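You operate a simulated robot arm through the tools that you are given. There is no shell and no other tool. Be economical: measure what you need, move in short steps, check, and stop when the job is done.

Carry out the task below with a simulated robot arm. There is one attempt and no reset: what you move stays moved.

TASK
Trim the test wrench till it clicks at its rated 40 Nm.
Fine: pull it to its click, turn the trim knob by what the display is off, press the reset button and pull again; never pull more than a fifth past the click.

It is judged by the outcome, as a careful person would: the job done as asked, and still so three seconds after it is handed in. It fails if anything else is knocked over, pushed out of place, dropped, spilled or broken.

THE ROBOT
A 6-joint arm with a two-finger parallel gripper, fixed in place. Base frame: the origin is at the foot of the arm, x ahead of it, y to its left, z up. Lengths are in mm, angles in degrees, forces in N, time in s.
With the tool pointing down near the work surface it reaches from about 360 to 820 mm from the base axis. Its first joint turns from -166.0 to 166.0 degrees. Payload 3.91 kg.
The tool frame sits at the grasp point between the pads (the TCP): z along the fingers, y along the line on which they close. The tips reach 30 mm beyond it. Largest opening 110 mm; finger width 20, thickness 10; the body of the gripper, 48 by 112 mm, starts 55 mm behind the TCP.
Orientation is that of the tool frame in the base frame, as a unit quaternion [w, x, y, z]. With the fingers straight down and closing along the base's y, the tool's x points along the base's -x, its y along +y and its z along -z.

THE INTERFACE
- The arm moves only by the tool drive_tool. Its argument "series" is a list of rows, each a list of 3 entries, a list of its own where there are three numbers: the opening in per cent of the stroke, from 0 (shut) to 100 (fully open), then the shift along the tool's x, y, z in mm, then the turn, a rotation vector about the tool's x, y, z in degrees. In form: [[jaw, [x, y, z], [wx, wy, wz]], ...]. A call has 1 to 12 rows; each row is the pose to reach, as a shift and turn from the pose commanded when the call began, along the tool's axes at that moment. Each row takes 0.2 s and may step no farther than 50 mm and 8.6 degrees from the row before; otherwise, or with a gripper value out of range, the whole call is refused. Where a pose cannot be reached the arm comes as near as it can. A force on the tool above 40 N (or 10 N above the force at the start of the call, whichever is more), or a blocked arm, ends the call early, and 0.2 s more pass. The fingers move at their own pace (about 45 mm/s each) and stop on an object; they squeeze with about 32 N. The grip force told is the motor's: it shows also when the fingers shut on nothing. Time passes only in rows, and 0.2 s behind the last, so rows that repeat a pose let the fingers close. It gives the time, the measured TCP pose, the force on the tool (base axes), the opening and the grip force at its end, in the units of the frame above (readings bear some noise), with the torque about the TCP (base axes, N m) and any sound that the robot's microphone picked up.
- Cameras (640 x 400 px; columns grow to the right, rows downward): "scene" is fixed at [220.3, 648.4, 1633.4]; the picture's right is [-0.72, -0.69, 0.00], its down [-0.61, 0.64, -0.46] and it looks along [0.32, -0.33, -0.89] (base axes); focal length 265 px, centre (320, 200). "wrist" rides on the gripper at [77, 7, -114] in the tool frame; the picture's right is [-0.09, 1.00, 0.00], its down [-0.80, -0.07, -0.59] and it looks along [-0.59, -0.05, 0.80] (tool axes); focal length 270 px, centre (320, 200). There is no depth. A picture from a camera that has moved, and an enlarged one, comes with that camera's place and axes in the base frame and with its lens.
- grab_frame(camera): a new picture of that camera. No time passes.
- move_column(by): slides the trunk up (or, below 0, down) by that many mm; the arm rides with it, the base frame stays. It gives what a move gives, with no picture.
- inspect(camera, box): a new picture of the part [left, top, right, bottom] of that camera's present view, enlarged. No time passes.
- sign_off(): hands the job in; it is judged then, once.

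Go step by step. Nothing tells you positions but the pictures and the camera data: compare them with the known pose of the tool, close in by small moves and look again before you grip or let go. The budget is 120 turns and 84 pictures, counting those below and the enlarged ones. Unless the task says otherwise, let go and move clear before handing in, and close with one line.

The tools are called as a command line: name --argument value ..., lists and objects as JSON in quotes. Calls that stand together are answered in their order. drive_tool: Moves the arm, as the interface text tells. Its arguments: {"type":"object","properties":{"series":{"type":"array"}},"required":["series"]} The other tools are called the same way: move_column (by) slides the trunk up or down; grab_frame (camera) takes a picture; inspect (camera, box) takes an enlarged picture of a part of a camera's view; sign_off () hands the job in.

At the start:

```text
t: 0.0
ee_pos: [385.3, 318.2, 1249.9]
tool_rot: [0.001, -0.001, 1.0, 0.0]
force: [-0.3, -0.1, 0.6]
ft_torque: [-0.05, 0.01, -0.02]
gripper_width: 109.9
finger_force: 0.0
trunk travel left (down, up): [-550.0, 60.0]
```

scene: 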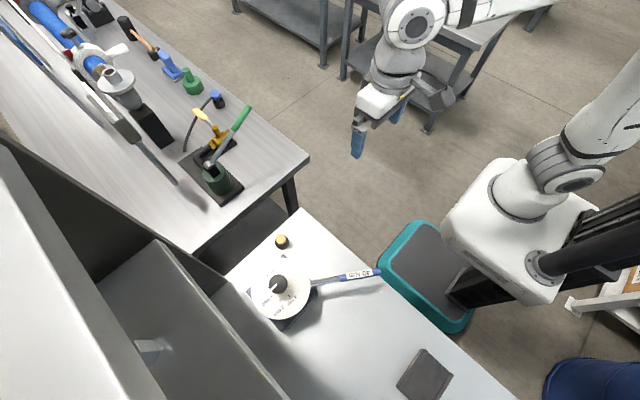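
wrist: 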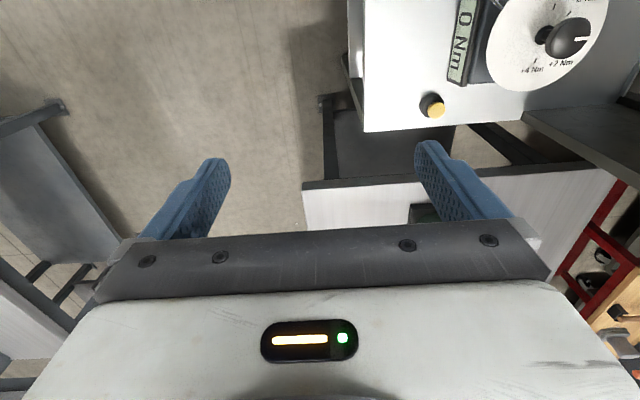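

I see a bench with a tester: a dial disc, a knob, a display, a yellow button and a wrench with a blue handle. I'll enlarge both views first.

inspect --camera "scene" --box '[220, 210, 400, 340]'

inspect --camera "wrist" --box '[400, 0, 640, 150]'

```text
3.08 times, centred on (310, 275) of scene
camera zoom: at [220.3, 648.4, 1633.4], right [-0.72, -0.69, 0.0], down [-0.61, 0.64, -0.46], along [0.32, -0.33, -0.89], focal length 817 px, centre (351, -31)
```

zoom: 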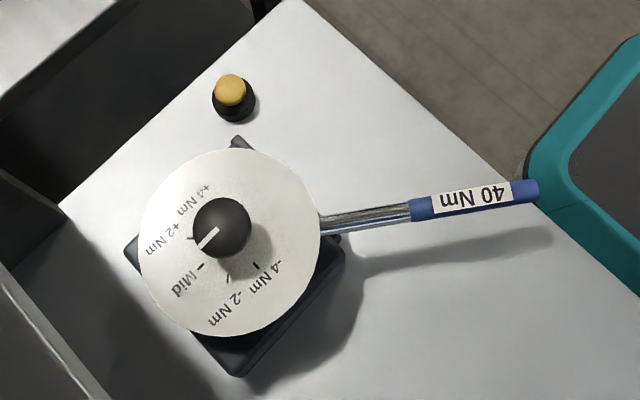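

```text
2.67 times, centred on (520, 75) of wrist
camera zoom: at [308.0, 325.1, 1365.2], right [0.09, 1.0, 0.0], down [0.8, -0.07, 0.59], along [0.59, -0.05, -0.8], focal length 721 px, centre (-213, 533)
```

zoom: 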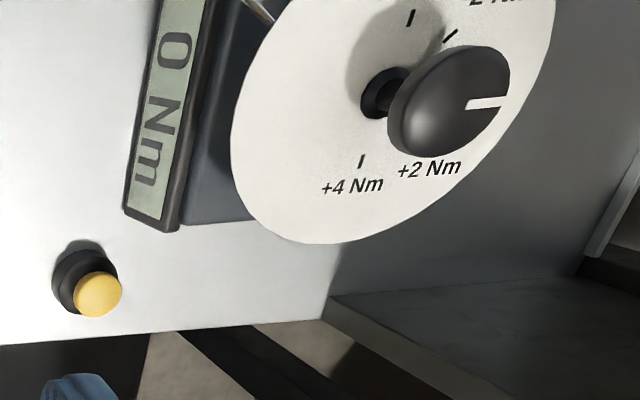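

The button top is near (499, 537, 843) and the knob top near (374, 635, 978). The wrench handle runs toward (213, 421) at about z 900. I'll turn the tool so the wrist camera looks toward +y and shows the tester.

drive_tool --series '[[0, [0, 0, 0], [0, 0, -8.5]], [0, [0, 0, 0], [0, 0, -17]], [0, [0, 0, 0], [0, 0, -25.5]], [0, [0, 0, 0], [0, 0, -34]], [0, [0, 0, 0], [0, 0, -42.5]], [0, [0, 0, 0], [0, 0, -51]], [0, [0, 0, 0], [0, 0, -59.5]], [0, [0, 0, 0], [0, 0, -68]], [0, [0, 0, 0], [0, 0, -76.5]], [0, [0, 0, 0], [0, 0, -85]], [0, [0, 0, 0], [0, 0, -90]]]'

grab_frame --camera "wrist"

```text
t: 2.4
ee_pos: [385.7, 316.4, 1250.0]
tool_rot: [0.0, 0.708, -0.707, 0.0]
force: [-0.3, -0.5, -0.4]
ft_torque: [-0.01, -0.03, 0.01]
gripper_width: 0.0
finger_force: 31.8
trunk travel left (down, up): [-550.0, 60.0]
```

```text
79 pictures are left
camera wrist: at [378.3, 241.5, 1364.9], right [-1.0, 0.09, 0.0], down [0.07, 0.8, 0.59], along [0.05, 0.59, -0.8], focal length 270 px, centre (320, 200)
```

wrist: 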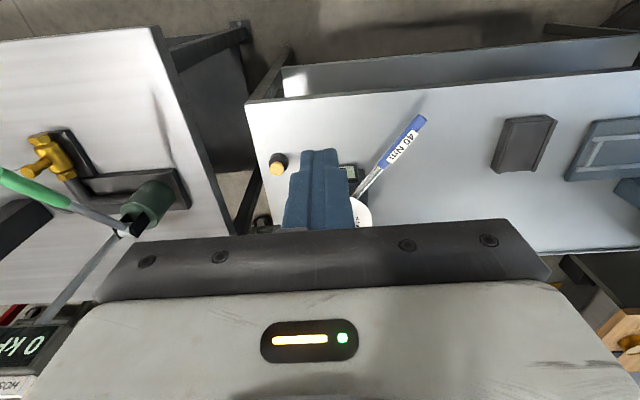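

The gripper hides the dial, so I'll shift toward +y and -x for a clear view. I'm still well above everything.

drive_tool --series '[[0, [-40, 20, 0], [0, 0, 0]], [0, [-80, 40, 0], [0, 0, 0]], [0, [-120, 60, 0], [0, 0, 0]], [0, [-160, 80, 0], [0, 0, 0]], [0, [-180, 100, 0], [0, 0, 0]]]'

inspect --camera "wrist" --box '[120, 0, 480, 225]'

```text
t: 3.6
ee_pos: [286.1, 496.5, 1248.4]
tool_rot: [-0.001, 0.707, -0.707, 0.0]
force: [-0.7, 0.0, -0.2]
ft_torque: [0.01, 0.01, -0.01]
gripper_width: 0.0
finger_force: 32.0
trunk travel left (down, up): [-550.0, 60.0]
```

```text
1.78 times, centred on (300, 112) of wrist
camera zoom: at [278.6, 420.8, 1364.1], right [-1.0, 0.09, 0.0], down [0.07, 0.8, 0.59], along [0.05, 0.59, -0.8], focal length 480 px, centre (356, 356)
```

zoom: 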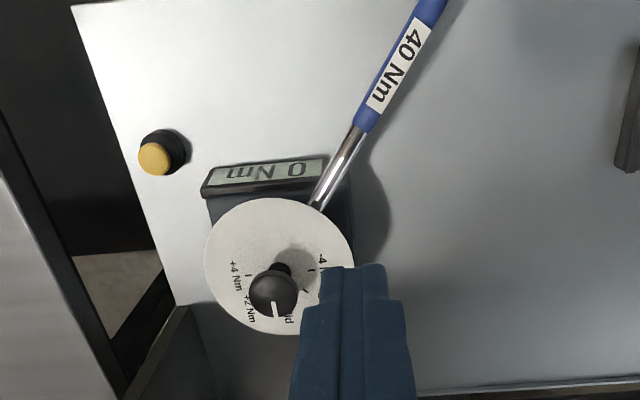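

The wrench handle axis is at z≈899, and it runs from (283, 512) to a tip near (213, 421). I'll turn the tool so its x axis is perpendicular to the handle, with the closed fingers beside the handle on its +x/-y side, ready for a clockwise pull.

drive_tool --series '[[0, [20, -3, 0], [0, 0, -8]], [0, [40, -6, 0], [0, 0, -16]], [0, [60, -9, 0], [0, 0, -24]], [0, [80, -11, 0], [0, 0, -32]], [0, [100, -13, 0], [0, 0, -40]], [0, [113, -14, 0], [0, 0, -48]], [0, [113, -14, 0], [0, 0, -52.6]]]'

grab_frame --camera "wrist"

grab_frame --camera "scene"

```text
t: 5.2
ee_pos: [299.2, 385.0, 1249.1]
tool_rot: [0.0, 0.948, -0.319, 0.0]
force: [-0.3, 0.6, 0.1]
ft_torque: [0.02, -0.02, 0.02]
gripper_width: 0.0
finger_force: 32.6
trunk travel left (down, up): [-550.0, 60.0]
```

```text
77 pictures are left
camera wrist: at [355.8, 333.3, 1365.5], right [-0.67, -0.74, 0.0], down [-0.59, 0.54, 0.59], along [-0.44, 0.4, -0.8], focal length 270 px, centre (320, 200)
```

wrist: 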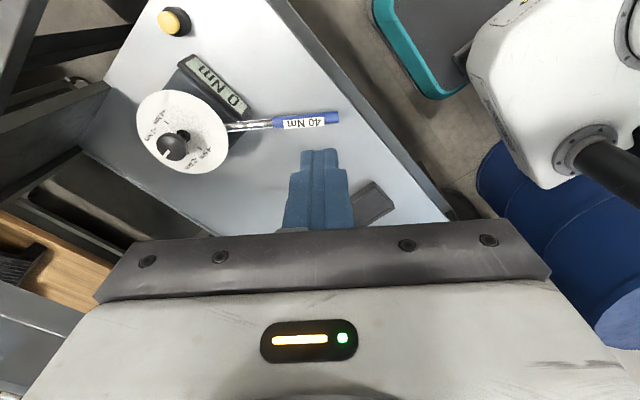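

```text
76 pictures are left
```

scene: 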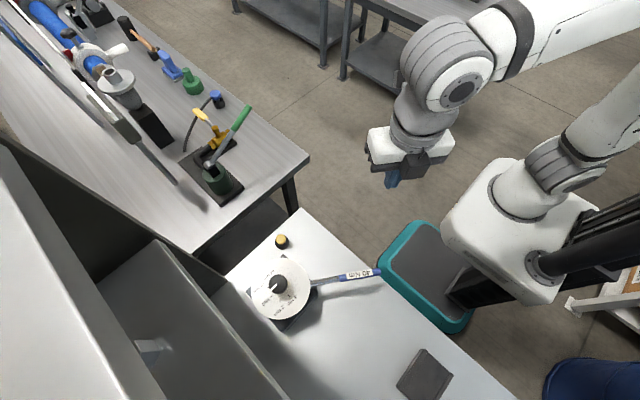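

The display and dial are both visible from here. I'll lower the trunk 300 mm, with the tool about 90 mm clear of the handle, after a closer look at the dial.

inspect --camera "wrist" --box '[110, 40, 270, 180]'

move_column --by -300

grab_frame --camera "wrist"

grab_frame --camera "scene"

```text
2.86 times, centred on (190, 110) of wrist
camera zoom: at [355.8, 333.3, 1365.5], right [-0.67, -0.74, 0.0], down [-0.59, 0.54, 0.59], along [-0.44, 0.4, -0.8], focal length 772 px, centre (691, 457)
```

zoom: 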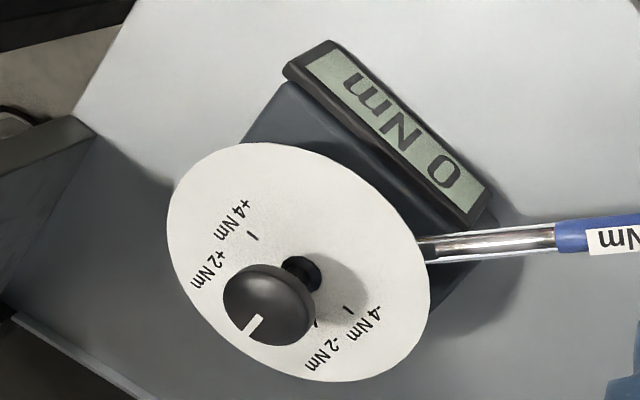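

```text
t: 8.2
ee_pos: [299.4, 385.9, 949.8]
tool_rot: [0.0, 0.947, -0.321, 0.0]
force: [0.2, -0.4, 0.1]
ft_torque: [0.01, 0.02, 0.01]
gripper_width: 0.2
finger_force: 32.2
trunk travel left (down, up): [-250.0, 360.0]
```

```text
74 pictures are left
camera wrist: at [355.7, 333.3, 1065.7], right [-0.67, -0.74, 0.0], down [-0.59, 0.54, 0.59], along [-0.44, 0.4, -0.8], focal length 270 px, centre (320, 200)
```

wrist: 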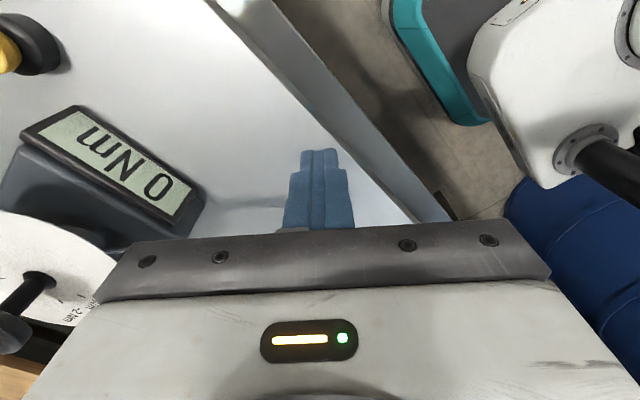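

```text
73 pictures are left
```

scene: 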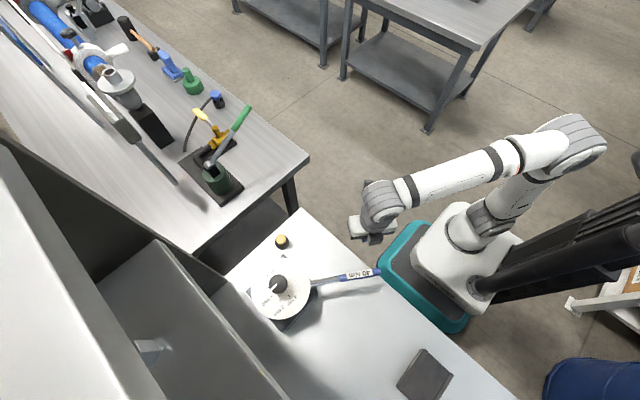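

The fingers hang about 90 mm from the handle line, at a 243 mm lever. I'll lower to z≈903 and close to about 12 mm off the handle.

drive_tool --series '[[0, [0, 0, 25], [0, 0, 0]], [0, [0, 0, 47], [0, 0, 0]], [0, [-20, 0, 47], [0, 0, 0]], [0, [-40, 0, 47], [0, 0, 0]], [0, [-56, 0, 47], [0, 0, 0]]]'

grab_frame --camera "wrist"

inspect --camera "scene" --box '[260, 180, 440, 320]'

```text
t: 9.4
ee_pos: [254.3, 418.4, 902.9]
tool_rot: [0.0, 0.947, -0.32, 0.0]
force: [0.0, -0.3, 0.0]
ft_torque: [0.02, 0.01, -0.01]
gripper_width: 0.0
finger_force: 32.0
trunk travel left (down, up): [-250.0, 360.0]
```

```text
72 pictures are left
camera wrist: at [311.5, 367.4, 1019.2], right [-0.67, -0.74, 0.0], down [-0.59, 0.54, 0.59], along [-0.44, 0.4, -0.8], focal length 270 px, centre (320, 200)
```

wrist: 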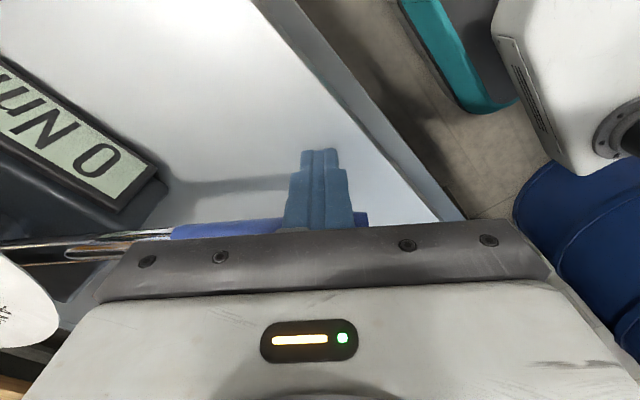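

```text
2.86 times, centred on (350, 250) of scene
camera zoom: at [220.3, 648.4, 1633.4], right [-0.72, -0.69, 0.0], down [-0.61, 0.64, -0.46], along [0.32, -0.33, -0.89], focal length 758 px, centre (234, 57)
```

zoom: 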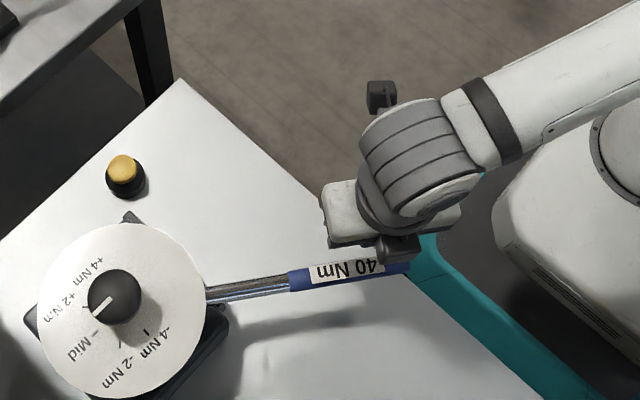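

The fingers stand beside the grip near its end. I'll push gently in small steps until I feel contact.

drive_tool --series '[[0, [-3, 0, 0], [0, 0, 0]], [0, [-6, 0, 0], [0, 0, 0]], [0, [-9, 0, 0], [0, 0, 0]], [0, [-11, 0, 0], [0, 0, 0]], [0, [-13, 0, 0], [0, 0, 0]], [0, [-15, 0, 0], [0, 0, 0]], [0, [-16, 0, 0], [0, 0, 0]], [0, [-17, 0, 0], [0, 0, 0]]]'

grab_frame --camera "wrist"

```text
t: 11.2
ee_pos: [240.6, 429.1, 904.2]
tool_rot: [0.0, 0.947, -0.32, -0.001]
force: [0.8, -2.7, 0.0]
ft_torque: [-0.01, 0.0, -0.01]
gripper_width: 0.0
finger_force: 31.8
trunk travel left (down, up): [-250.0, 360.0]
```

```text
70 pictures are left
camera wrist: at [297.5, 377.2, 1018.4], right [-0.68, -0.74, 0.0], down [-0.59, 0.54, 0.59], along [-0.44, 0.4, -0.8], focal length 270 px, centre (320, 200)
```

wrist: 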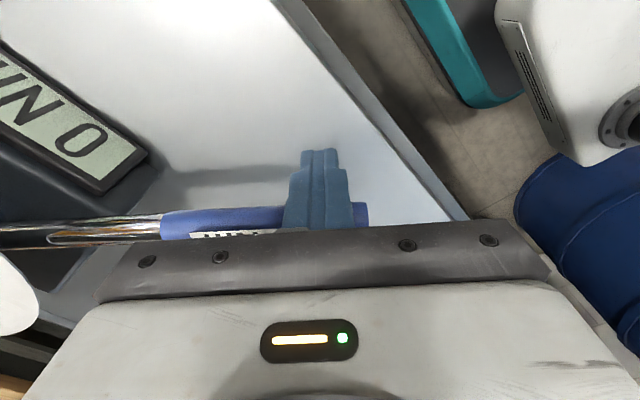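

There's light contact (about 3 N), and the display still reads 0. I'll push on in 1 mm steps.

drive_tool --series '[[0, [-1, 0, 0], [0, 0, 0]], [0, [-2, 0, 0], [0, 0, 0]], [0, [-3, 0, 0], [0, 0, 0]], [0, [-4, 0, 0], [0, 0, 0]]]'

inspect --camera "wrist" --box '[0, 0, 240, 240]'

```text
t: 12.2
ee_pos: [238.5, 431.7, 903.7]
tool_rot: [0.0, 0.947, -0.321, 0.0]
force: [2.3, -1.2, 1.7]
ft_torque: [0.03, -0.02, -0.04]
gripper_width: 0.0
finger_force: 32.3
trunk travel left (down, up): [-250.0, 360.0]
```

```text
1.67 times, centred on (120, 120) of wrist
camera zoom: at [294.9, 380.3, 1018.9], right [-0.68, -0.74, 0.0], down [-0.59, 0.54, 0.59], along [-0.44, 0.4, -0.8], focal length 450 px, centre (653, 333)
```

zoom: 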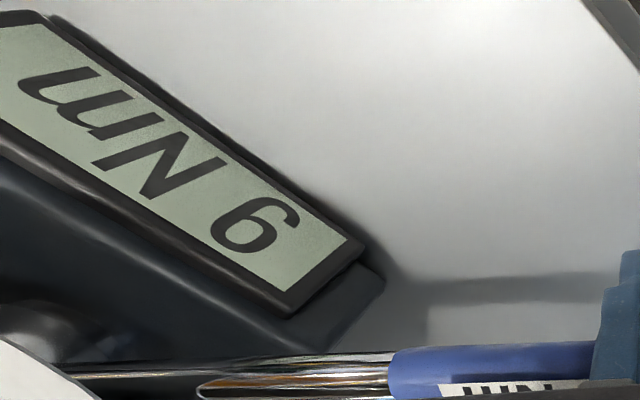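

The wrench loads and the display reads 9 Nm with the picture upside down, so clockwise is right. I'll carry on in short steps and listen for the click.

drive_tool --series '[[0, [-1, 0, 0], [0, 0, 0]], [0, [-2, 0, 0], [0, 0, 0]], [0, [-3, 0, 0], [0, 0, 0]]]'

inspect --camera "wrist" --box '[0, 0, 240, 240]'

```text
t: 13.0
ee_pos: [234.9, 433.3, 902.6]
tool_rot: [0.001, 0.947, -0.321, 0.0]
force: [2.9, -1.8, 1.5]
ft_torque: [0.06, -0.03, -0.04]
gripper_width: 0.3
finger_force: 32.0
trunk travel left (down, up): [-250.0, 360.0]
```

```text
1.67 times, centred on (120, 120) of wrist
camera zoom: at [292.4, 381.8, 1018.1], right [-0.67, -0.74, 0.0], down [-0.59, 0.54, 0.59], along [-0.44, 0.4, -0.8], focal length 450 px, centre (653, 333)
```

zoom: 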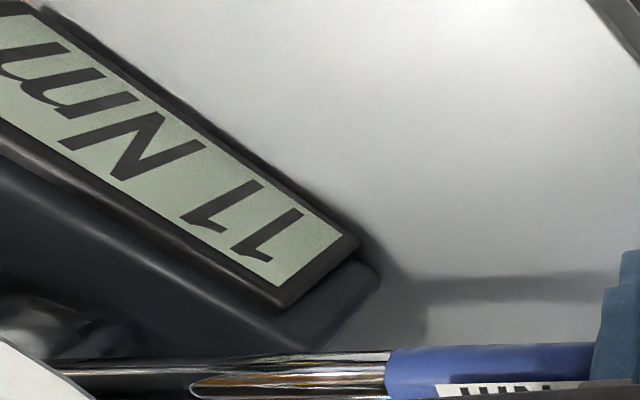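

It reads 11 Nm, so roughly 1 Nm per mm with low real forces. I'll push 8 mm more in 1 mm rows.

drive_tool --series '[[0, [-1, 0, 0], [0, 0, 0]], [0, [-2, 0, 0], [0, 0, 0]], [0, [-3, 0, 0], [0, 0, 0]], [0, [-4, 0, 0], [0, 0, 0]], [0, [-5, 0, 0], [0, 0, 0]], [0, [-6, 0, 0], [0, 0, 0]], [0, [-7, 0, 0], [0, 0, 0]], [0, [-8, 0, 0], [0, 0, 0]]]'

inspect --camera "wrist" --box '[0, 0, 240, 240]'

```text
t: 14.8
ee_pos: [229.4, 439.2, 903.2]
tool_rot: [0.0, 0.947, -0.321, 0.0]
force: [3.1, -3.9, -1.0]
ft_torque: [0.0, -0.01, -0.03]
gripper_width: 0.0
finger_force: 32.3
trunk travel left (down, up): [-250.0, 360.0]
```

```text
1.67 times, centred on (120, 120) of wrist
camera zoom: at [286.1, 386.5, 1018.8], right [-0.68, -0.74, 0.0], down [-0.59, 0.54, 0.59], along [-0.44, 0.4, -0.8], focal length 450 px, centre (653, 333)
```

zoom: 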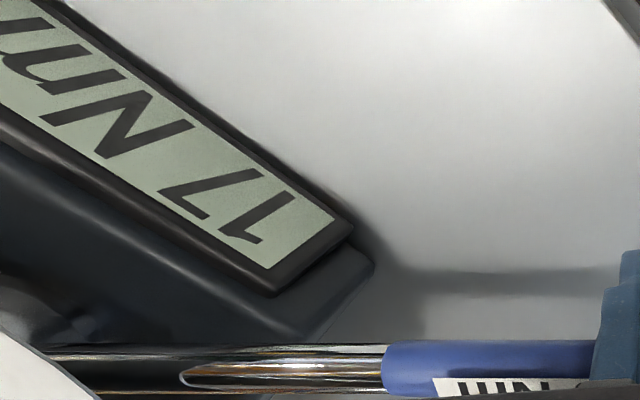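

It reads 17 Nm, about 0.75 Nm per mm. I'll push 10 mm more.

drive_tool --series '[[0, [-1, 0, 0], [0, 0, 0]], [0, [-2, 0, 0], [0, 0, 0]], [0, [-3, 0, 0], [0, 0, 0]], [0, [-4, 0, 0], [0, 0, 0]], [0, [-5, 0, 0], [0, 0, 0]], [0, [-6, -0.5, 0], [0, 0, 0]], [0, [-7, -0.5, 0], [0, 0, 0]], [0, [-8, -1, 0], [0, 0, 0]], [0, [-9, -1, 0], [0, 0, 0]], [0, [-10, -1, 0], [0, 0, 0]]]'

inspect --camera "wrist" --box '[0, 0, 240, 240]'

```text
t: 17.0
ee_pos: [222.0, 444.0, 903.9]
tool_rot: [0.0, 0.947, -0.321, -0.001]
force: [2.1, -6.4, -0.1]
ft_torque: [-0.02, 0.03, -0.06]
gripper_width: 0.1
finger_force: 31.9
trunk travel left (down, up): [-250.0, 360.0]
```

```text
1.67 times, centred on (120, 120) of wrist
camera zoom: at [279.5, 392.9, 1019.0], right [-0.67, -0.74, 0.0], down [-0.59, 0.54, 0.59], along [-0.44, 0.4, -0.8], focal length 450 px, centre (653, 333)
```

zoom: 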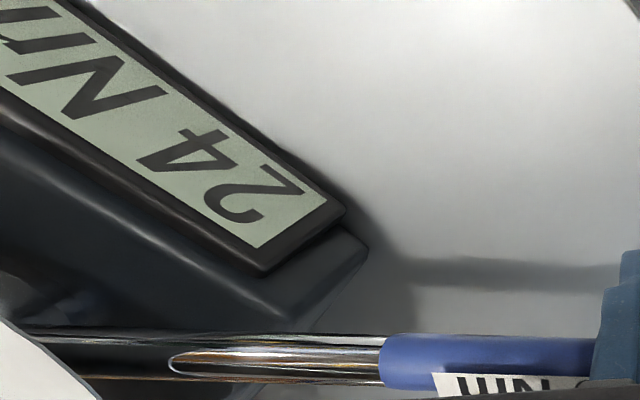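

It reads 24 Nm with no click yet. I'll push 10 mm more, to about 31 Nm.

drive_tool --series '[[0, [-1, 0, 0], [0, 0, 0]], [0, [-2, 0, 0], [0, 0, 0]], [0, [-3, -0.5, 0], [0, 0, 0]], [0, [-4, -0.5, 0], [0, 0, 0]], [0, [-5, -1, 0], [0, 0, 0]], [0, [-6, -1, 0], [0, 0, 0]], [0, [-7, -1, 0], [0, 0, 0]], [0, [-8, -1, 0], [0, 0, 0]], [0, [-9, -1.5, 0], [0, 0, 0]], [0, [-10, -1.5, 0], [0, 0, 0]]]'

inspect --camera "wrist" --box '[0, 0, 240, 240]'

```text
t: 19.2
ee_pos: [212.9, 451.5, 903.6]
tool_rot: [0.0, 0.947, -0.321, 0.0]
force: [5.4, -4.9, 6.4]
ft_torque: [0.14, 0.0, -0.09]
gripper_width: 0.1
finger_force: 32.3
trunk travel left (down, up): [-250.0, 360.0]
```

```text
1.67 times, centred on (120, 120) of wrist
camera zoom: at [271.5, 400.0, 1018.7], right [-0.68, -0.74, 0.0], down [-0.59, 0.54, 0.6], along [-0.44, 0.4, -0.8], focal length 450 px, centre (653, 333)
```

zoom: 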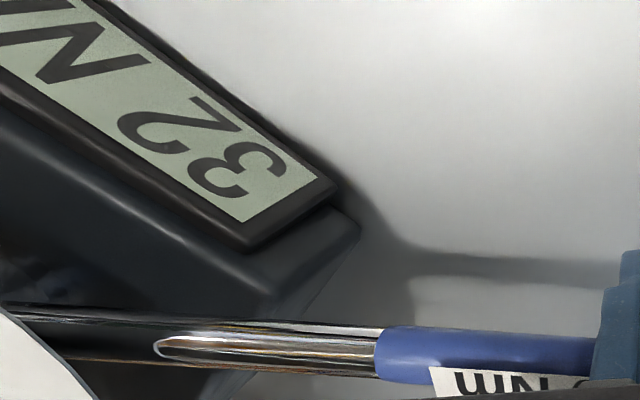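

It reads 32 Nm, so I'll use smaller bites from here to catch the click.

drive_tool --series '[[0, [-1, 0, 0], [0, 0, 0]], [0, [-2, 0, 0], [0, 0, 0]], [0, [-3, -0.5, 0], [0, 0, 0]], [0, [-4, -0.5, 0], [0, 0, 0]]]'

inspect --camera "wrist" --box '[0, 0, 240, 240]'

```text
t: 20.2
ee_pos: [211.6, 454.4, 904.8]
tool_rot: [0.0, 0.947, -0.321, -0.001]
force: [5.6, -6.5, 2.3]
ft_torque: [0.04, 0.01, -0.07]
gripper_width: 0.3
finger_force: 32.1
trunk travel left (down, up): [-250.0, 360.0]
```

```text
1.67 times, centred on (120, 120) of wrist
camera zoom: at [268.7, 403.2, 1018.6], right [-0.67, -0.74, 0.0], down [-0.59, 0.54, 0.59], along [-0.44, 0.4, -0.8], focal length 450 px, centre (653, 333)
```

zoom: 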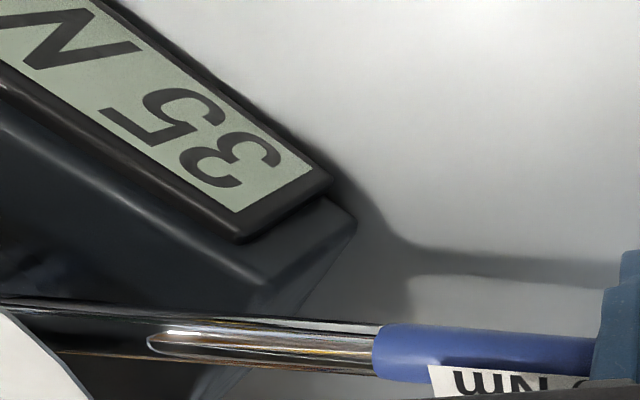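

It reads 35 Nm with no click. I'll push 2 mm at a time now.

drive_tool --series '[[0, [-1, 0, 0], [0, 0, 0]], [0, [-2, 0, 0], [0, 0, 0]]]'

inspect --camera "wrist" --box '[0, 0, 240, 240]'

```text
t: 20.8
ee_pos: [211.5, 456.0, 904.0]
tool_rot: [0.001, 0.947, -0.32, 0.0]
force: [5.1, -7.0, -3.5]
ft_torque: [-0.07, 0.02, -0.09]
gripper_width: 0.1
finger_force: 31.7
trunk travel left (down, up): [-250.0, 360.0]
```

```text
1.67 times, centred on (120, 120) of wrist
camera zoom: at [267.6, 404.5, 1018.7], right [-0.67, -0.74, 0.0], down [-0.59, 0.54, 0.59], along [-0.44, 0.4, -0.8], focal length 450 px, centre (653, 333)
```

zoom: 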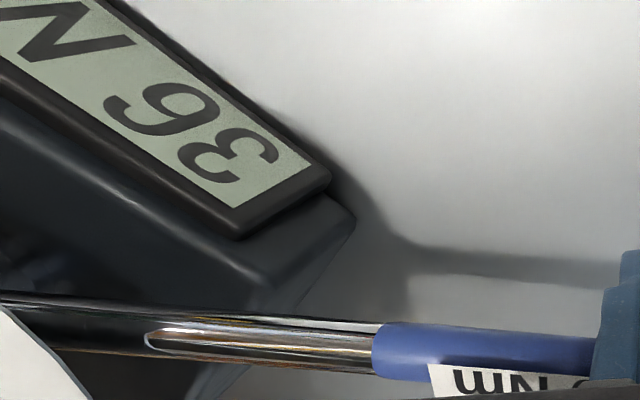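

It reads 36 Nm with no click, so I'll continue by 2 mm.

drive_tool --series '[[0, [-1, 0, 0], [0, 0, 0]], [0, [-2, 0, 0], [0, 0, 0]]]'

```text
t: 21.4
ee_pos: [207.9, 458.1, 904.4]
tool_rot: [0.0, 0.947, -0.32, 0.0]
force: [7.9, -6.9, -1.8]
ft_torque: [-0.02, -0.03, -0.18]
gripper_width: 0.0
finger_force: 32.2
trunk travel left (down, up): [-250.0, 360.0]
```

There was still no click, at about 38 Nm by my estimate. I'll push another 2 mm and read the display.

drive_tool --series '[[0, [-1, 0, 0], [0, 0, 0]], [0, [-2, -0.5, 0], [0, 0, 0]]]'

inspect --camera "wrist" --box '[0, 0, 240, 240]'

```text
t: 22.0
ee_pos: [207.8, 459.4, 903.5]
tool_rot: [-0.001, 0.947, -0.32, -0.001]
force: [7.9, -5.5, 3.8]
ft_torque: [0.07, -0.05, -0.16]
gripper_width: 0.0
finger_force: 31.8
trunk travel left (down, up): [-250.0, 360.0]
```

```text
1.67 times, centred on (120, 120) of wrist
camera zoom: at [264.3, 407.3, 1018.8], right [-0.68, -0.74, 0.0], down [-0.59, 0.54, 0.6], along [-0.44, 0.4, -0.8], focal length 450 px, centre (653, 333)
```

zoom: 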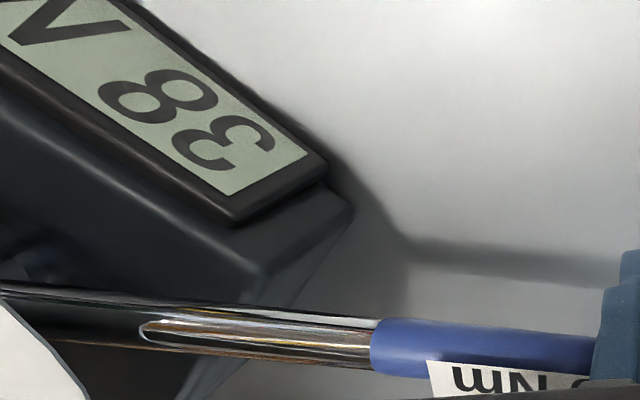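

It reads 38 Nm without a click. I'll continue by 2 mm.

drive_tool --series '[[0, [-1, 0, 0], [0, 0, 0]], [0, [-2, -0.5, 0], [0, 0, 0]]]'

```text
t: 22.6
ee_pos: [205.0, 459.9, 903.4]
tool_rot: [0.0, 0.947, -0.321, -0.001]
force: [5.9, -8.0, 7.3]
ft_torque: [0.1, -0.01, -0.11]
gripper_width: 0.0
finger_force: 32.1
trunk travel left (down, up): [-250.0, 360.0]
```

No click yet, so another 2 mm and a display reading.

drive_tool --series '[[0, [-1, 0, 0], [0, 0, 0]], [0, [-2, -0.5, 0], [0, 0, 0]]]'

inspect --camera "wrist" --box '[0, 0, 240, 240]'

```text
t: 23.2
ee_pos: [203.8, 462.2, 903.0]
tool_rot: [0.0, 0.947, -0.321, 0.0]
force: [6.9, -8.1, 7.4]
ft_torque: [0.12, -0.01, -0.13]
gripper_width: 0.1
finger_force: 31.9
trunk travel left (down, up): [-250.0, 360.0]
```

```text
1.67 times, centred on (120, 120) of wrist
camera zoom: at [261.6, 410.1, 1018.2], right [-0.68, -0.74, 0.0], down [-0.59, 0.54, 0.6], along [-0.44, 0.4, -0.8], focal length 450 px, centre (653, 333)
```

zoom: 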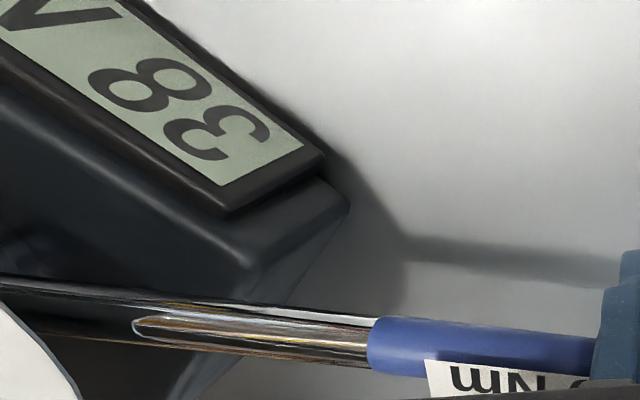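

The display has stayed at 38 over the last 4 mm, so it seems to have latched at the click. I'll back off and check that the reading holds.

drive_tool --series '[[0, [10, 0, 0], [0, 0, 0]], [0, [25, 0, 0], [0, 0, 0]], [0, [45, 0, 0], [0, 0, 0]], [0, [65, 0, 0], [0, 0, 0]], [0, [85, 0, 0], [0, 0, 0]], [0, [105, 0, 0], [0, 0, 0]], [0, [105, 0, -45], [0, 0, 0]], [0, [105, 0, -90], [0, 0, 0]], [0, [105, 0, -120], [0, 0, 0]]]'

grab_frame --camera "wrist"

inspect --camera "scene" --box '[220, 210, 400, 340]'

```text
t: 25.2
ee_pos: [289.5, 399.3, 1024.2]
tool_rot: [0.0, 0.947, -0.321, 0.0]
force: [0.3, 0.1, -0.3]
ft_torque: [-0.01, 0.01, 0.04]
gripper_width: 0.0
finger_force: 31.5
trunk travel left (down, up): [-250.0, 360.0]
```

```text
60 pictures are left
camera wrist: at [346.5, 348.6, 1139.5], right [-0.67, -0.74, 0.0], down [-0.59, 0.54, 0.59], along [-0.44, 0.4, -0.8], focal length 270 px, centre (320, 200)
```

wrist: 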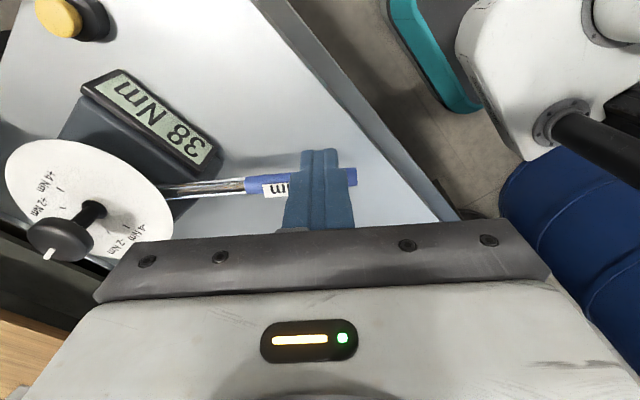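

```text
3.08 times, centred on (310, 275) of scene
camera zoom: at [220.3, 648.4, 1633.4], right [-0.72, -0.69, 0.0], down [-0.61, 0.64, -0.46], along [0.32, -0.33, -0.89], focal length 817 px, centre (351, -31)
```

zoom: 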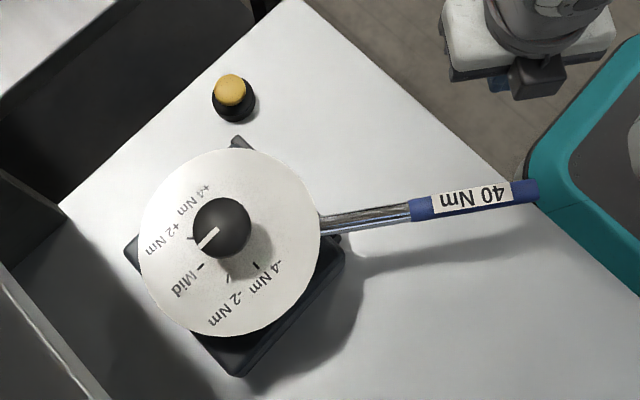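

The display holds 38 Nm with the wrench back at rest, so the click is 2 Nm low and the knob needs +2 Nm. I'll zoom in on the dial to measure the tick spacing.

inspect --camera "scene" --box '[255, 250, 315, 320]'

inspect --camera "wrist" --box '[0, 120, 180, 280]'

```text
5.71 times, centred on (285, 285) of scene
camera zoom: at [220.3, 648.4, 1633.4], right [-0.72, -0.69, 0.0], down [-0.61, 0.64, -0.46], along [0.32, -0.33, -0.89], focal length 1517 px, centre (520, -286)
```

zoom: 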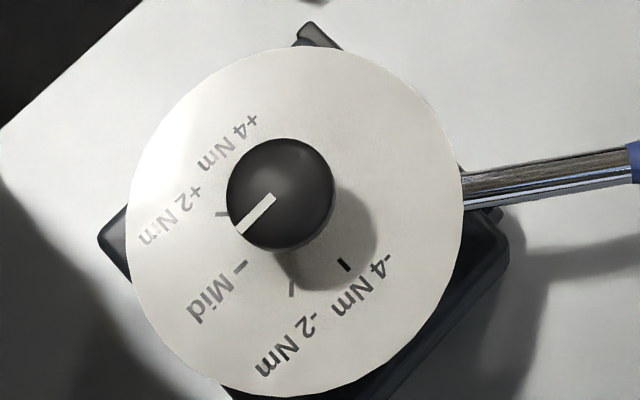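

```text
2.50 times, centred on (90, 200) of wrist
camera zoom: at [346.5, 348.6, 1139.5], right [-0.67, -0.74, 0.0], down [-0.59, 0.54, 0.59], along [-0.44, 0.4, -0.8], focal length 676 px, centre (895, 200)
```

zoom: 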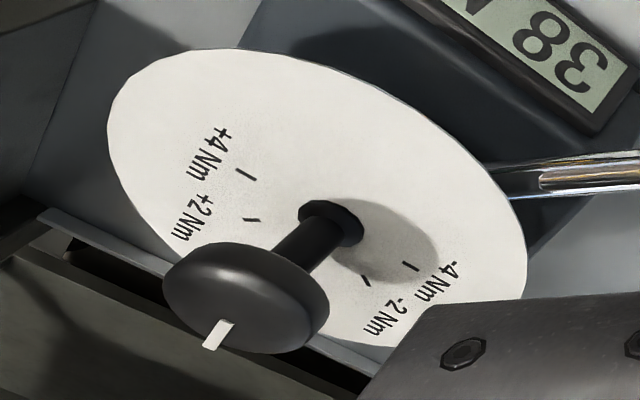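

The ticks are 45° per 2 Nm. Mid is toward +y and plus is clockwise from above, and the pointer sits right at Mid. I'll rise, turn the tool so the camera side faces away from the cabinet, and look at the clearance around the knob at about (375, 636).

drive_tool --series '[[0, [0, 0, -30], [0, 0, 8]], [0, [0, 0, -70], [0, 0, 16]], [0, [0, 0, -110], [0, 0, 24]], [40, [0, -20, -150], [0, 0, 32]], [55, [0, -60, -150], [0, 0, 40]], [55, [-3, -100, -150], [0, 0, 48]], [55, [-6, -147, -150], [0, 0, 52.5]]]'

grab_frame --camera "wrist"

grab_frame --camera "scene"

```text
t: 26.8
ee_pos: [348.0, 482.9, 1132.2]
tool_rot: [0.002, -0.706, 0.708, 0.001]
force: [0.2, -0.4, 0.2]
ft_torque: [0.0, -0.02, 0.0]
gripper_width: 60.5
finger_force: 0.1
out of reach, approached as far as the arm can: row 5, 6, 7
trunk travel left (down, up): [-250.0, 360.0]
```

```text
56 pictures are left
camera wrist: at [341.0, 405.5, 1247.4], right [-1.0, 0.09, 0.0], down [0.07, 0.8, 0.6], along [0.05, 0.59, -0.8], focal length 270 px, centre (320, 200)
```

wrist: 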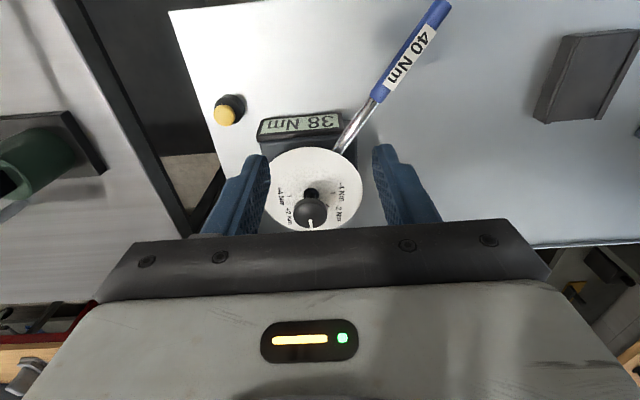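

```text
55 pictures are left
```

scene: 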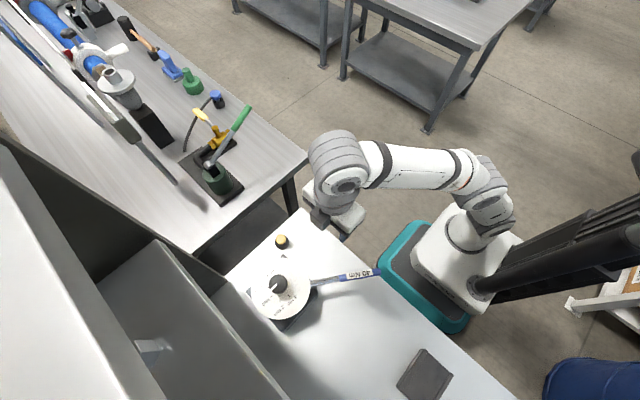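

The arm is at its reach limit at this height with the trunk low. I'll raise the trunk 250 mm so the arm can reach down to the knob.

move_column --by 250

drive_tool --series '[[55, [0, 0, 50], [0, 0, 0]], [55, [0, 0, 100], [0, 0, 0]], [55, [0, 0, 150], [0, 0, 0]], [55, [0, 0, 200], [0, 0, 0]], [55, [0, 0, 250], [0, 0, 0]], [55, [-20, 0, 280], [0, 0, 0]], [55, [-40, 0, 280], [0, 0, 0]]]'

grab_frame --camera "wrist"

```text
t: 29.4
ee_pos: [348.3, 481.9, 1382.0]
tool_rot: [-0.001, 0.708, -0.706, 0.0]
force: [-0.1, 0.3, 0.4]
ft_torque: [0.01, 0.01, 0.02]
gripper_width: 60.4
finger_force: 0.0
trunk travel left (down, up): [-500.0, 110.0]
```

```text
t: 31.0
ee_pos: [347.2, 522.2, 1100.7]
tool_rot: [-0.001, 0.708, -0.706, 0.0]
force: [-1.1, -0.8, -0.3]
ft_torque: [0.01, 0.01, -0.01]
gripper_width: 60.5
finger_force: 0.0
trunk travel left (down, up): [-500.0, 110.0]
```

```text
54 pictures are left
camera wrist: at [341.4, 446.1, 1215.5], right [-1.0, 0.09, 0.0], down [0.07, 0.8, 0.6], along [0.05, 0.59, -0.8], focal length 270 px, centre (320, 200)
```

wrist: 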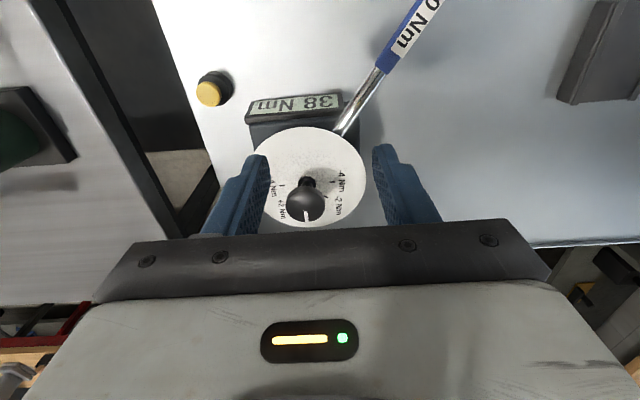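

The knob triangulates to about (374.5, 634) again, and reach is fine now. I'll move above it with the fingertips at about z 1020.

drive_tool --series '[[60, [-30, -9, 0], [0, 0, 0]], [60, [-60, -18, 0], [0, 0, 0]], [60, [-90, -27, 0], [0, 0, 0]], [60, [-112, -27, 20], [0, 0, 0]], [60, [-112, -27, 50], [0, 0, 0]]]'

grab_frame --camera "wrist"

grab_frame --camera "scene"

```text
t: 32.2
ee_pos: [377.4, 634.1, 1052.3]
tool_rot: [-0.001, 0.708, -0.706, 0.0]
force: [0.1, -0.2, -0.3]
ft_torque: [-0.01, 0.0, 0.02]
gripper_width: 66.1
finger_force: 0.1
trunk travel left (down, up): [-500.0, 110.0]
```

```text
53 pictures are left
camera wrist: at [369.5, 558.5, 1166.9], right [-1.0, 0.09, 0.0], down [0.07, 0.8, 0.6], along [0.05, 0.59, -0.8], focal length 270 px, centre (320, 200)
```

wrist: 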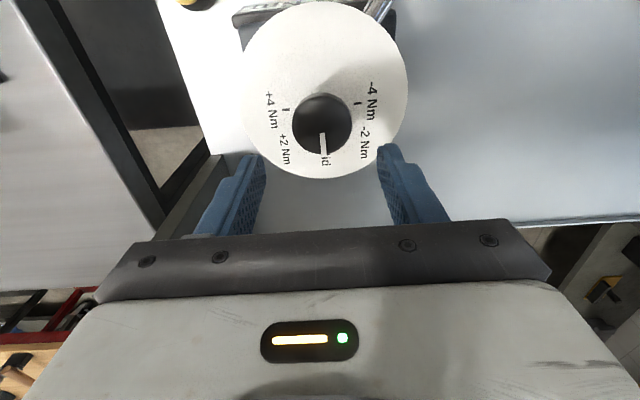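

```text
52 pictures are left
```

scene: 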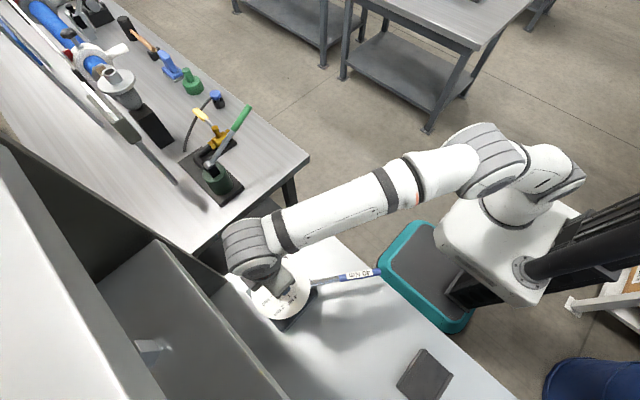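

The knob is at about (374, 632), and the fingers straddle it. I'll correct by 3 mm and descend to z≈966, watching the force.

drive_tool --series '[[60, [2, 3, 15], [0, 0, 0]], [60, [2, 3, 35], [0, 0, 0]], [60, [2, 3, 55], [0, 0, 0]], [60, [2, 3, 70], [0, 0, 0]], [60, [2, 3, 84], [0, 0, 0]]]'

grab_frame --camera "wrist"

```text
t: 33.4
ee_pos: [374.5, 632.7, 966.6]
tool_rot: [-0.001, 0.708, -0.707, 0.0]
force: [0.1, 0.4, 0.9]
ft_torque: [0.0, 0.01, 0.01]
gripper_width: 66.2
finger_force: 0.0
trunk travel left (down, up): [-500.0, 110.0]
```

```text
51 pictures are left
camera wrist: at [366.5, 556.6, 1082.4], right [-1.0, 0.09, 0.0], down [0.07, 0.8, 0.6], along [0.05, 0.59, -0.8], focal length 270 px, centre (320, 200)
```

wrist: 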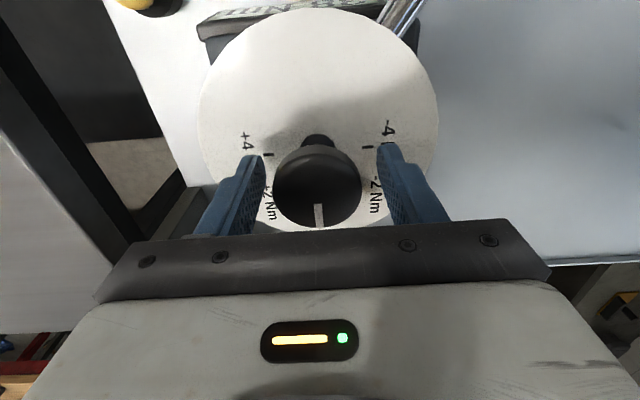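

The knob is centred between the fingers. I'll shift 2 mm toward -y and close on it.

drive_tool --series '[[60, [2, 0, 0], [0, 0, 0]], [45, [2, 0, 0], [0, 0, 0]], [40, [2, 0, 0], [0, 0, 0]], [30, [2, 0, 0], [0, 0, 0]], [30, [2, 0, 0], [0, 0, 0]]]'

grab_frame --camera "wrist"

```text
t: 34.6
ee_pos: [375.6, 631.1, 967.1]
tool_rot: [-0.002, 0.708, -0.707, 0.0]
force: [13.7, 2.9, 2.2]
ft_torque: [-0.08, -0.32, -0.06]
gripper_width: 43.7
finger_force: 45.2
trunk travel left (down, up): [-500.0, 110.0]
```

```text
50 pictures are left
camera wrist: at [368.1, 554.5, 1082.6], right [-1.0, 0.09, 0.0], down [0.07, 0.8, 0.6], along [0.05, 0.59, -0.8], focal length 270 px, centre (320, 200)
```

wrist: 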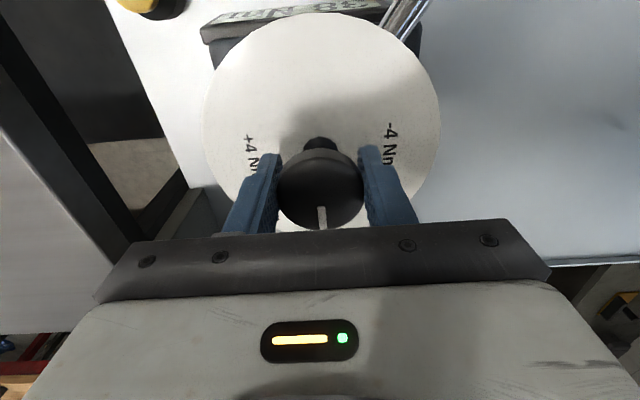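

The knob is gripped at 43.7 mm. There's a +x side load because the knob axis is slightly further along +x, so I'll ease the tool over by 1.5 mm.

drive_tool --series '[[30, [0, -0.8, 0], [0, 0, 0]], [30, [0, -1.5, 0], [0, 0, 0]]]'

```text
t: 35.2
ee_pos: [374.4, 630.0, 968.2]
tool_rot: [-0.001, 0.708, -0.706, -0.001]
force: [9.0, -1.6, -1.4]
ft_torque: [1.16, -0.62, -0.04]
gripper_width: 43.7
finger_force: 44.5
trunk travel left (down, up): [-500.0, 110.0]
```

The side load is dropping, so I'll shift 2 mm more and start the clockwise turn with 24° of the 45°.

drive_tool --series '[[30, [0, -1, 0], [0, 0, 0]], [30, [0, -2, 0], [0, 0, 0]], [30, [0, -2, 0], [0, 0, 4]], [30, [0, -2, 0], [0, 0, 8]], [30, [0, -2, 0], [0, 0, 12]], [30, [0, -2, 0], [0, 0, 16]], [30, [0, -2, 0], [0, 0, 20]], [30, [0, -2, 0], [0, 0, 24]]]'

grab_frame --camera "wrist"

inspect --camera "scene" --box '[240, 240, 330, 320]'

```text
t: 37.0
ee_pos: [373.4, 632.2, 967.0]
tool_rot: [0.0, -0.546, 0.838, 0.0]
force: [-18.0, -4.7, -12.2]
ft_torque: [0.14, 0.65, 0.09]
gripper_width: 43.5
finger_force: 44.8
trunk travel left (down, up): [-500.0, 110.0]
```

```text
49 pictures are left
camera wrist: at [336.0, 564.6, 1082.9], right [-0.88, 0.48, 0.0], down [0.39, 0.7, 0.59], along [0.29, 0.52, -0.8], focal length 270 px, centre (320, 200)
```

wrist: 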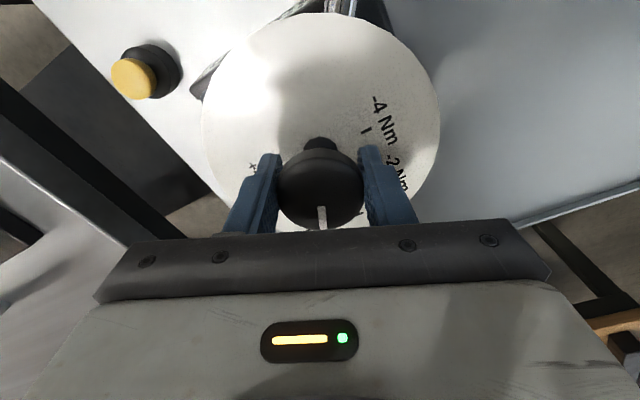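

```text
5.00 times, centred on (285, 280) of scene
camera zoom: at [220.3, 648.4, 1633.4], right [-0.72, -0.69, 0.0], down [-0.61, 0.64, -0.46], along [0.32, -0.33, -0.89], focal length 1327 px, centre (495, -200)
```

zoom: 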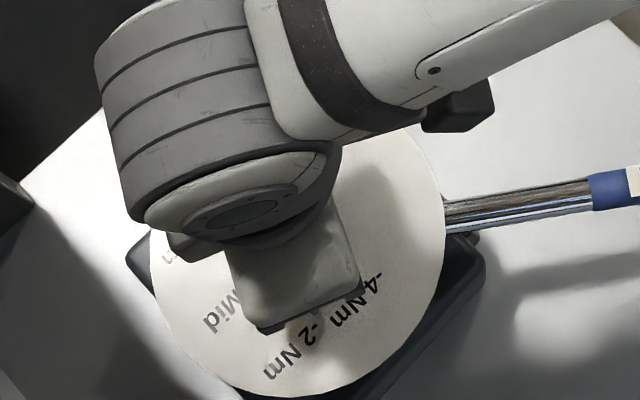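

The pointer turns with the fingers. The side load reversed from my over-shift, so I'll ease back and turn the remaining 21°.

drive_tool --series '[[30, [1, 1.5, 0], [0, 0, 0]], [30, [1, 2.5, 0], [0, 0, 4]], [30, [1, 2.5, 0], [0, 0, 8]], [30, [1, 2.5, 0], [0, 0, 12]], [30, [1, 2.5, 0], [0, 0, 16]], [30, [1, 2.5, 0], [0, 0, 19]], [30, [1, 2.5, 0], [0, 0, 21]], [30, [1, 2.5, 0], [0, 0, 21]]]'

grab_frame --camera "wrist"

```text
t: 38.8
ee_pos: [372.9, 632.0, 966.1]
tool_rot: [0.002, -0.383, 0.924, 0.001]
force: [-8.9, 1.2, -9.0]
ft_torque: [-0.39, -0.58, 0.0]
gripper_width: 43.5
finger_force: 44.2
trunk travel left (down, up): [-500.0, 110.0]
```

```text
47 pictures are left
camera wrist: at [312.9, 583.0, 1082.7], right [-0.64, 0.77, 0.0], down [0.61, 0.52, 0.6], along [0.46, 0.38, -0.8], focal length 270 px, centre (320, 200)
```

wrist: 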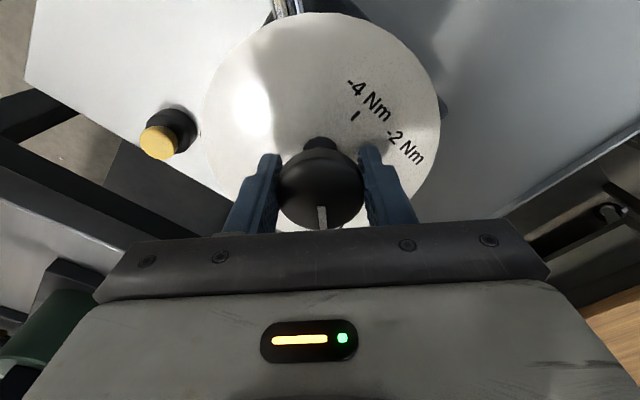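

The tool has turned 45°. I'll open, lift straight up, and draw back over the bench toward the button for a look at the pointer.

drive_tool --series '[[45, [0, 0, 0], [0, 0, 0]], [60, [0, 0, 0], [0, 0, 0]], [60, [0, 0, -20], [0, 0, 0]], [60, [0, 0, -50], [0, 0, 0]], [60, [0, 0, -90], [0, 0, 0]], [60, [0, 0, -120], [0, 0, 0]], [40, [0, -40, -140], [0, 0, 0]], [20, [0, -80, -140], [0, 0, 0]], [0, [20, -120, -140], [0, 0, 0]], [0, [40, -150, -140], [0, 0, 0]]]'

inspect --camera "scene" --box '[255, 250, 315, 320]'

grab_frame --camera "wrist"

```text
t: 41.0
ee_pos: [451.8, 495.3, 1109.0]
tool_rot: [0.0, -0.383, 0.924, 0.001]
force: [0.2, 0.1, -0.4]
ft_torque: [0.02, 0.0, -0.01]
gripper_width: 0.0
finger_force: 19.6
trunk travel left (down, up): [-500.0, 110.0]
```

```text
5.71 times, centred on (285, 285) of scene
camera zoom: at [220.3, 648.4, 1633.4], right [-0.72, -0.69, 0.0], down [-0.61, 0.64, -0.46], along [0.32, -0.33, -0.89], focal length 1517 px, centre (520, -286)
```

zoom: 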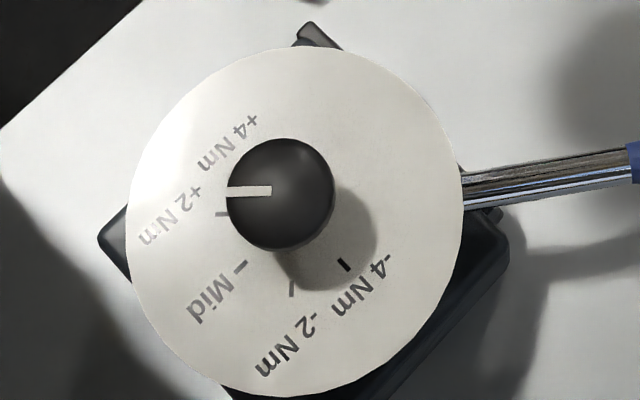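

```text
45 pictures are left
camera wrist: at [392.1, 445.3, 1223.3], right [-0.64, 0.77, 0.0], down [0.61, 0.52, 0.6], along [0.46, 0.38, -0.8], focal length 270 px, centre (320, 200)
```

wrist: 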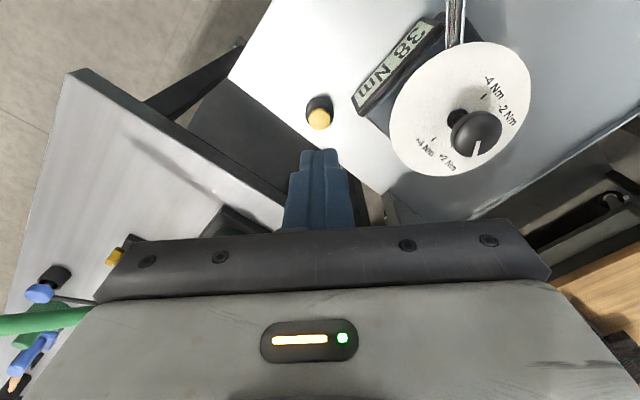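

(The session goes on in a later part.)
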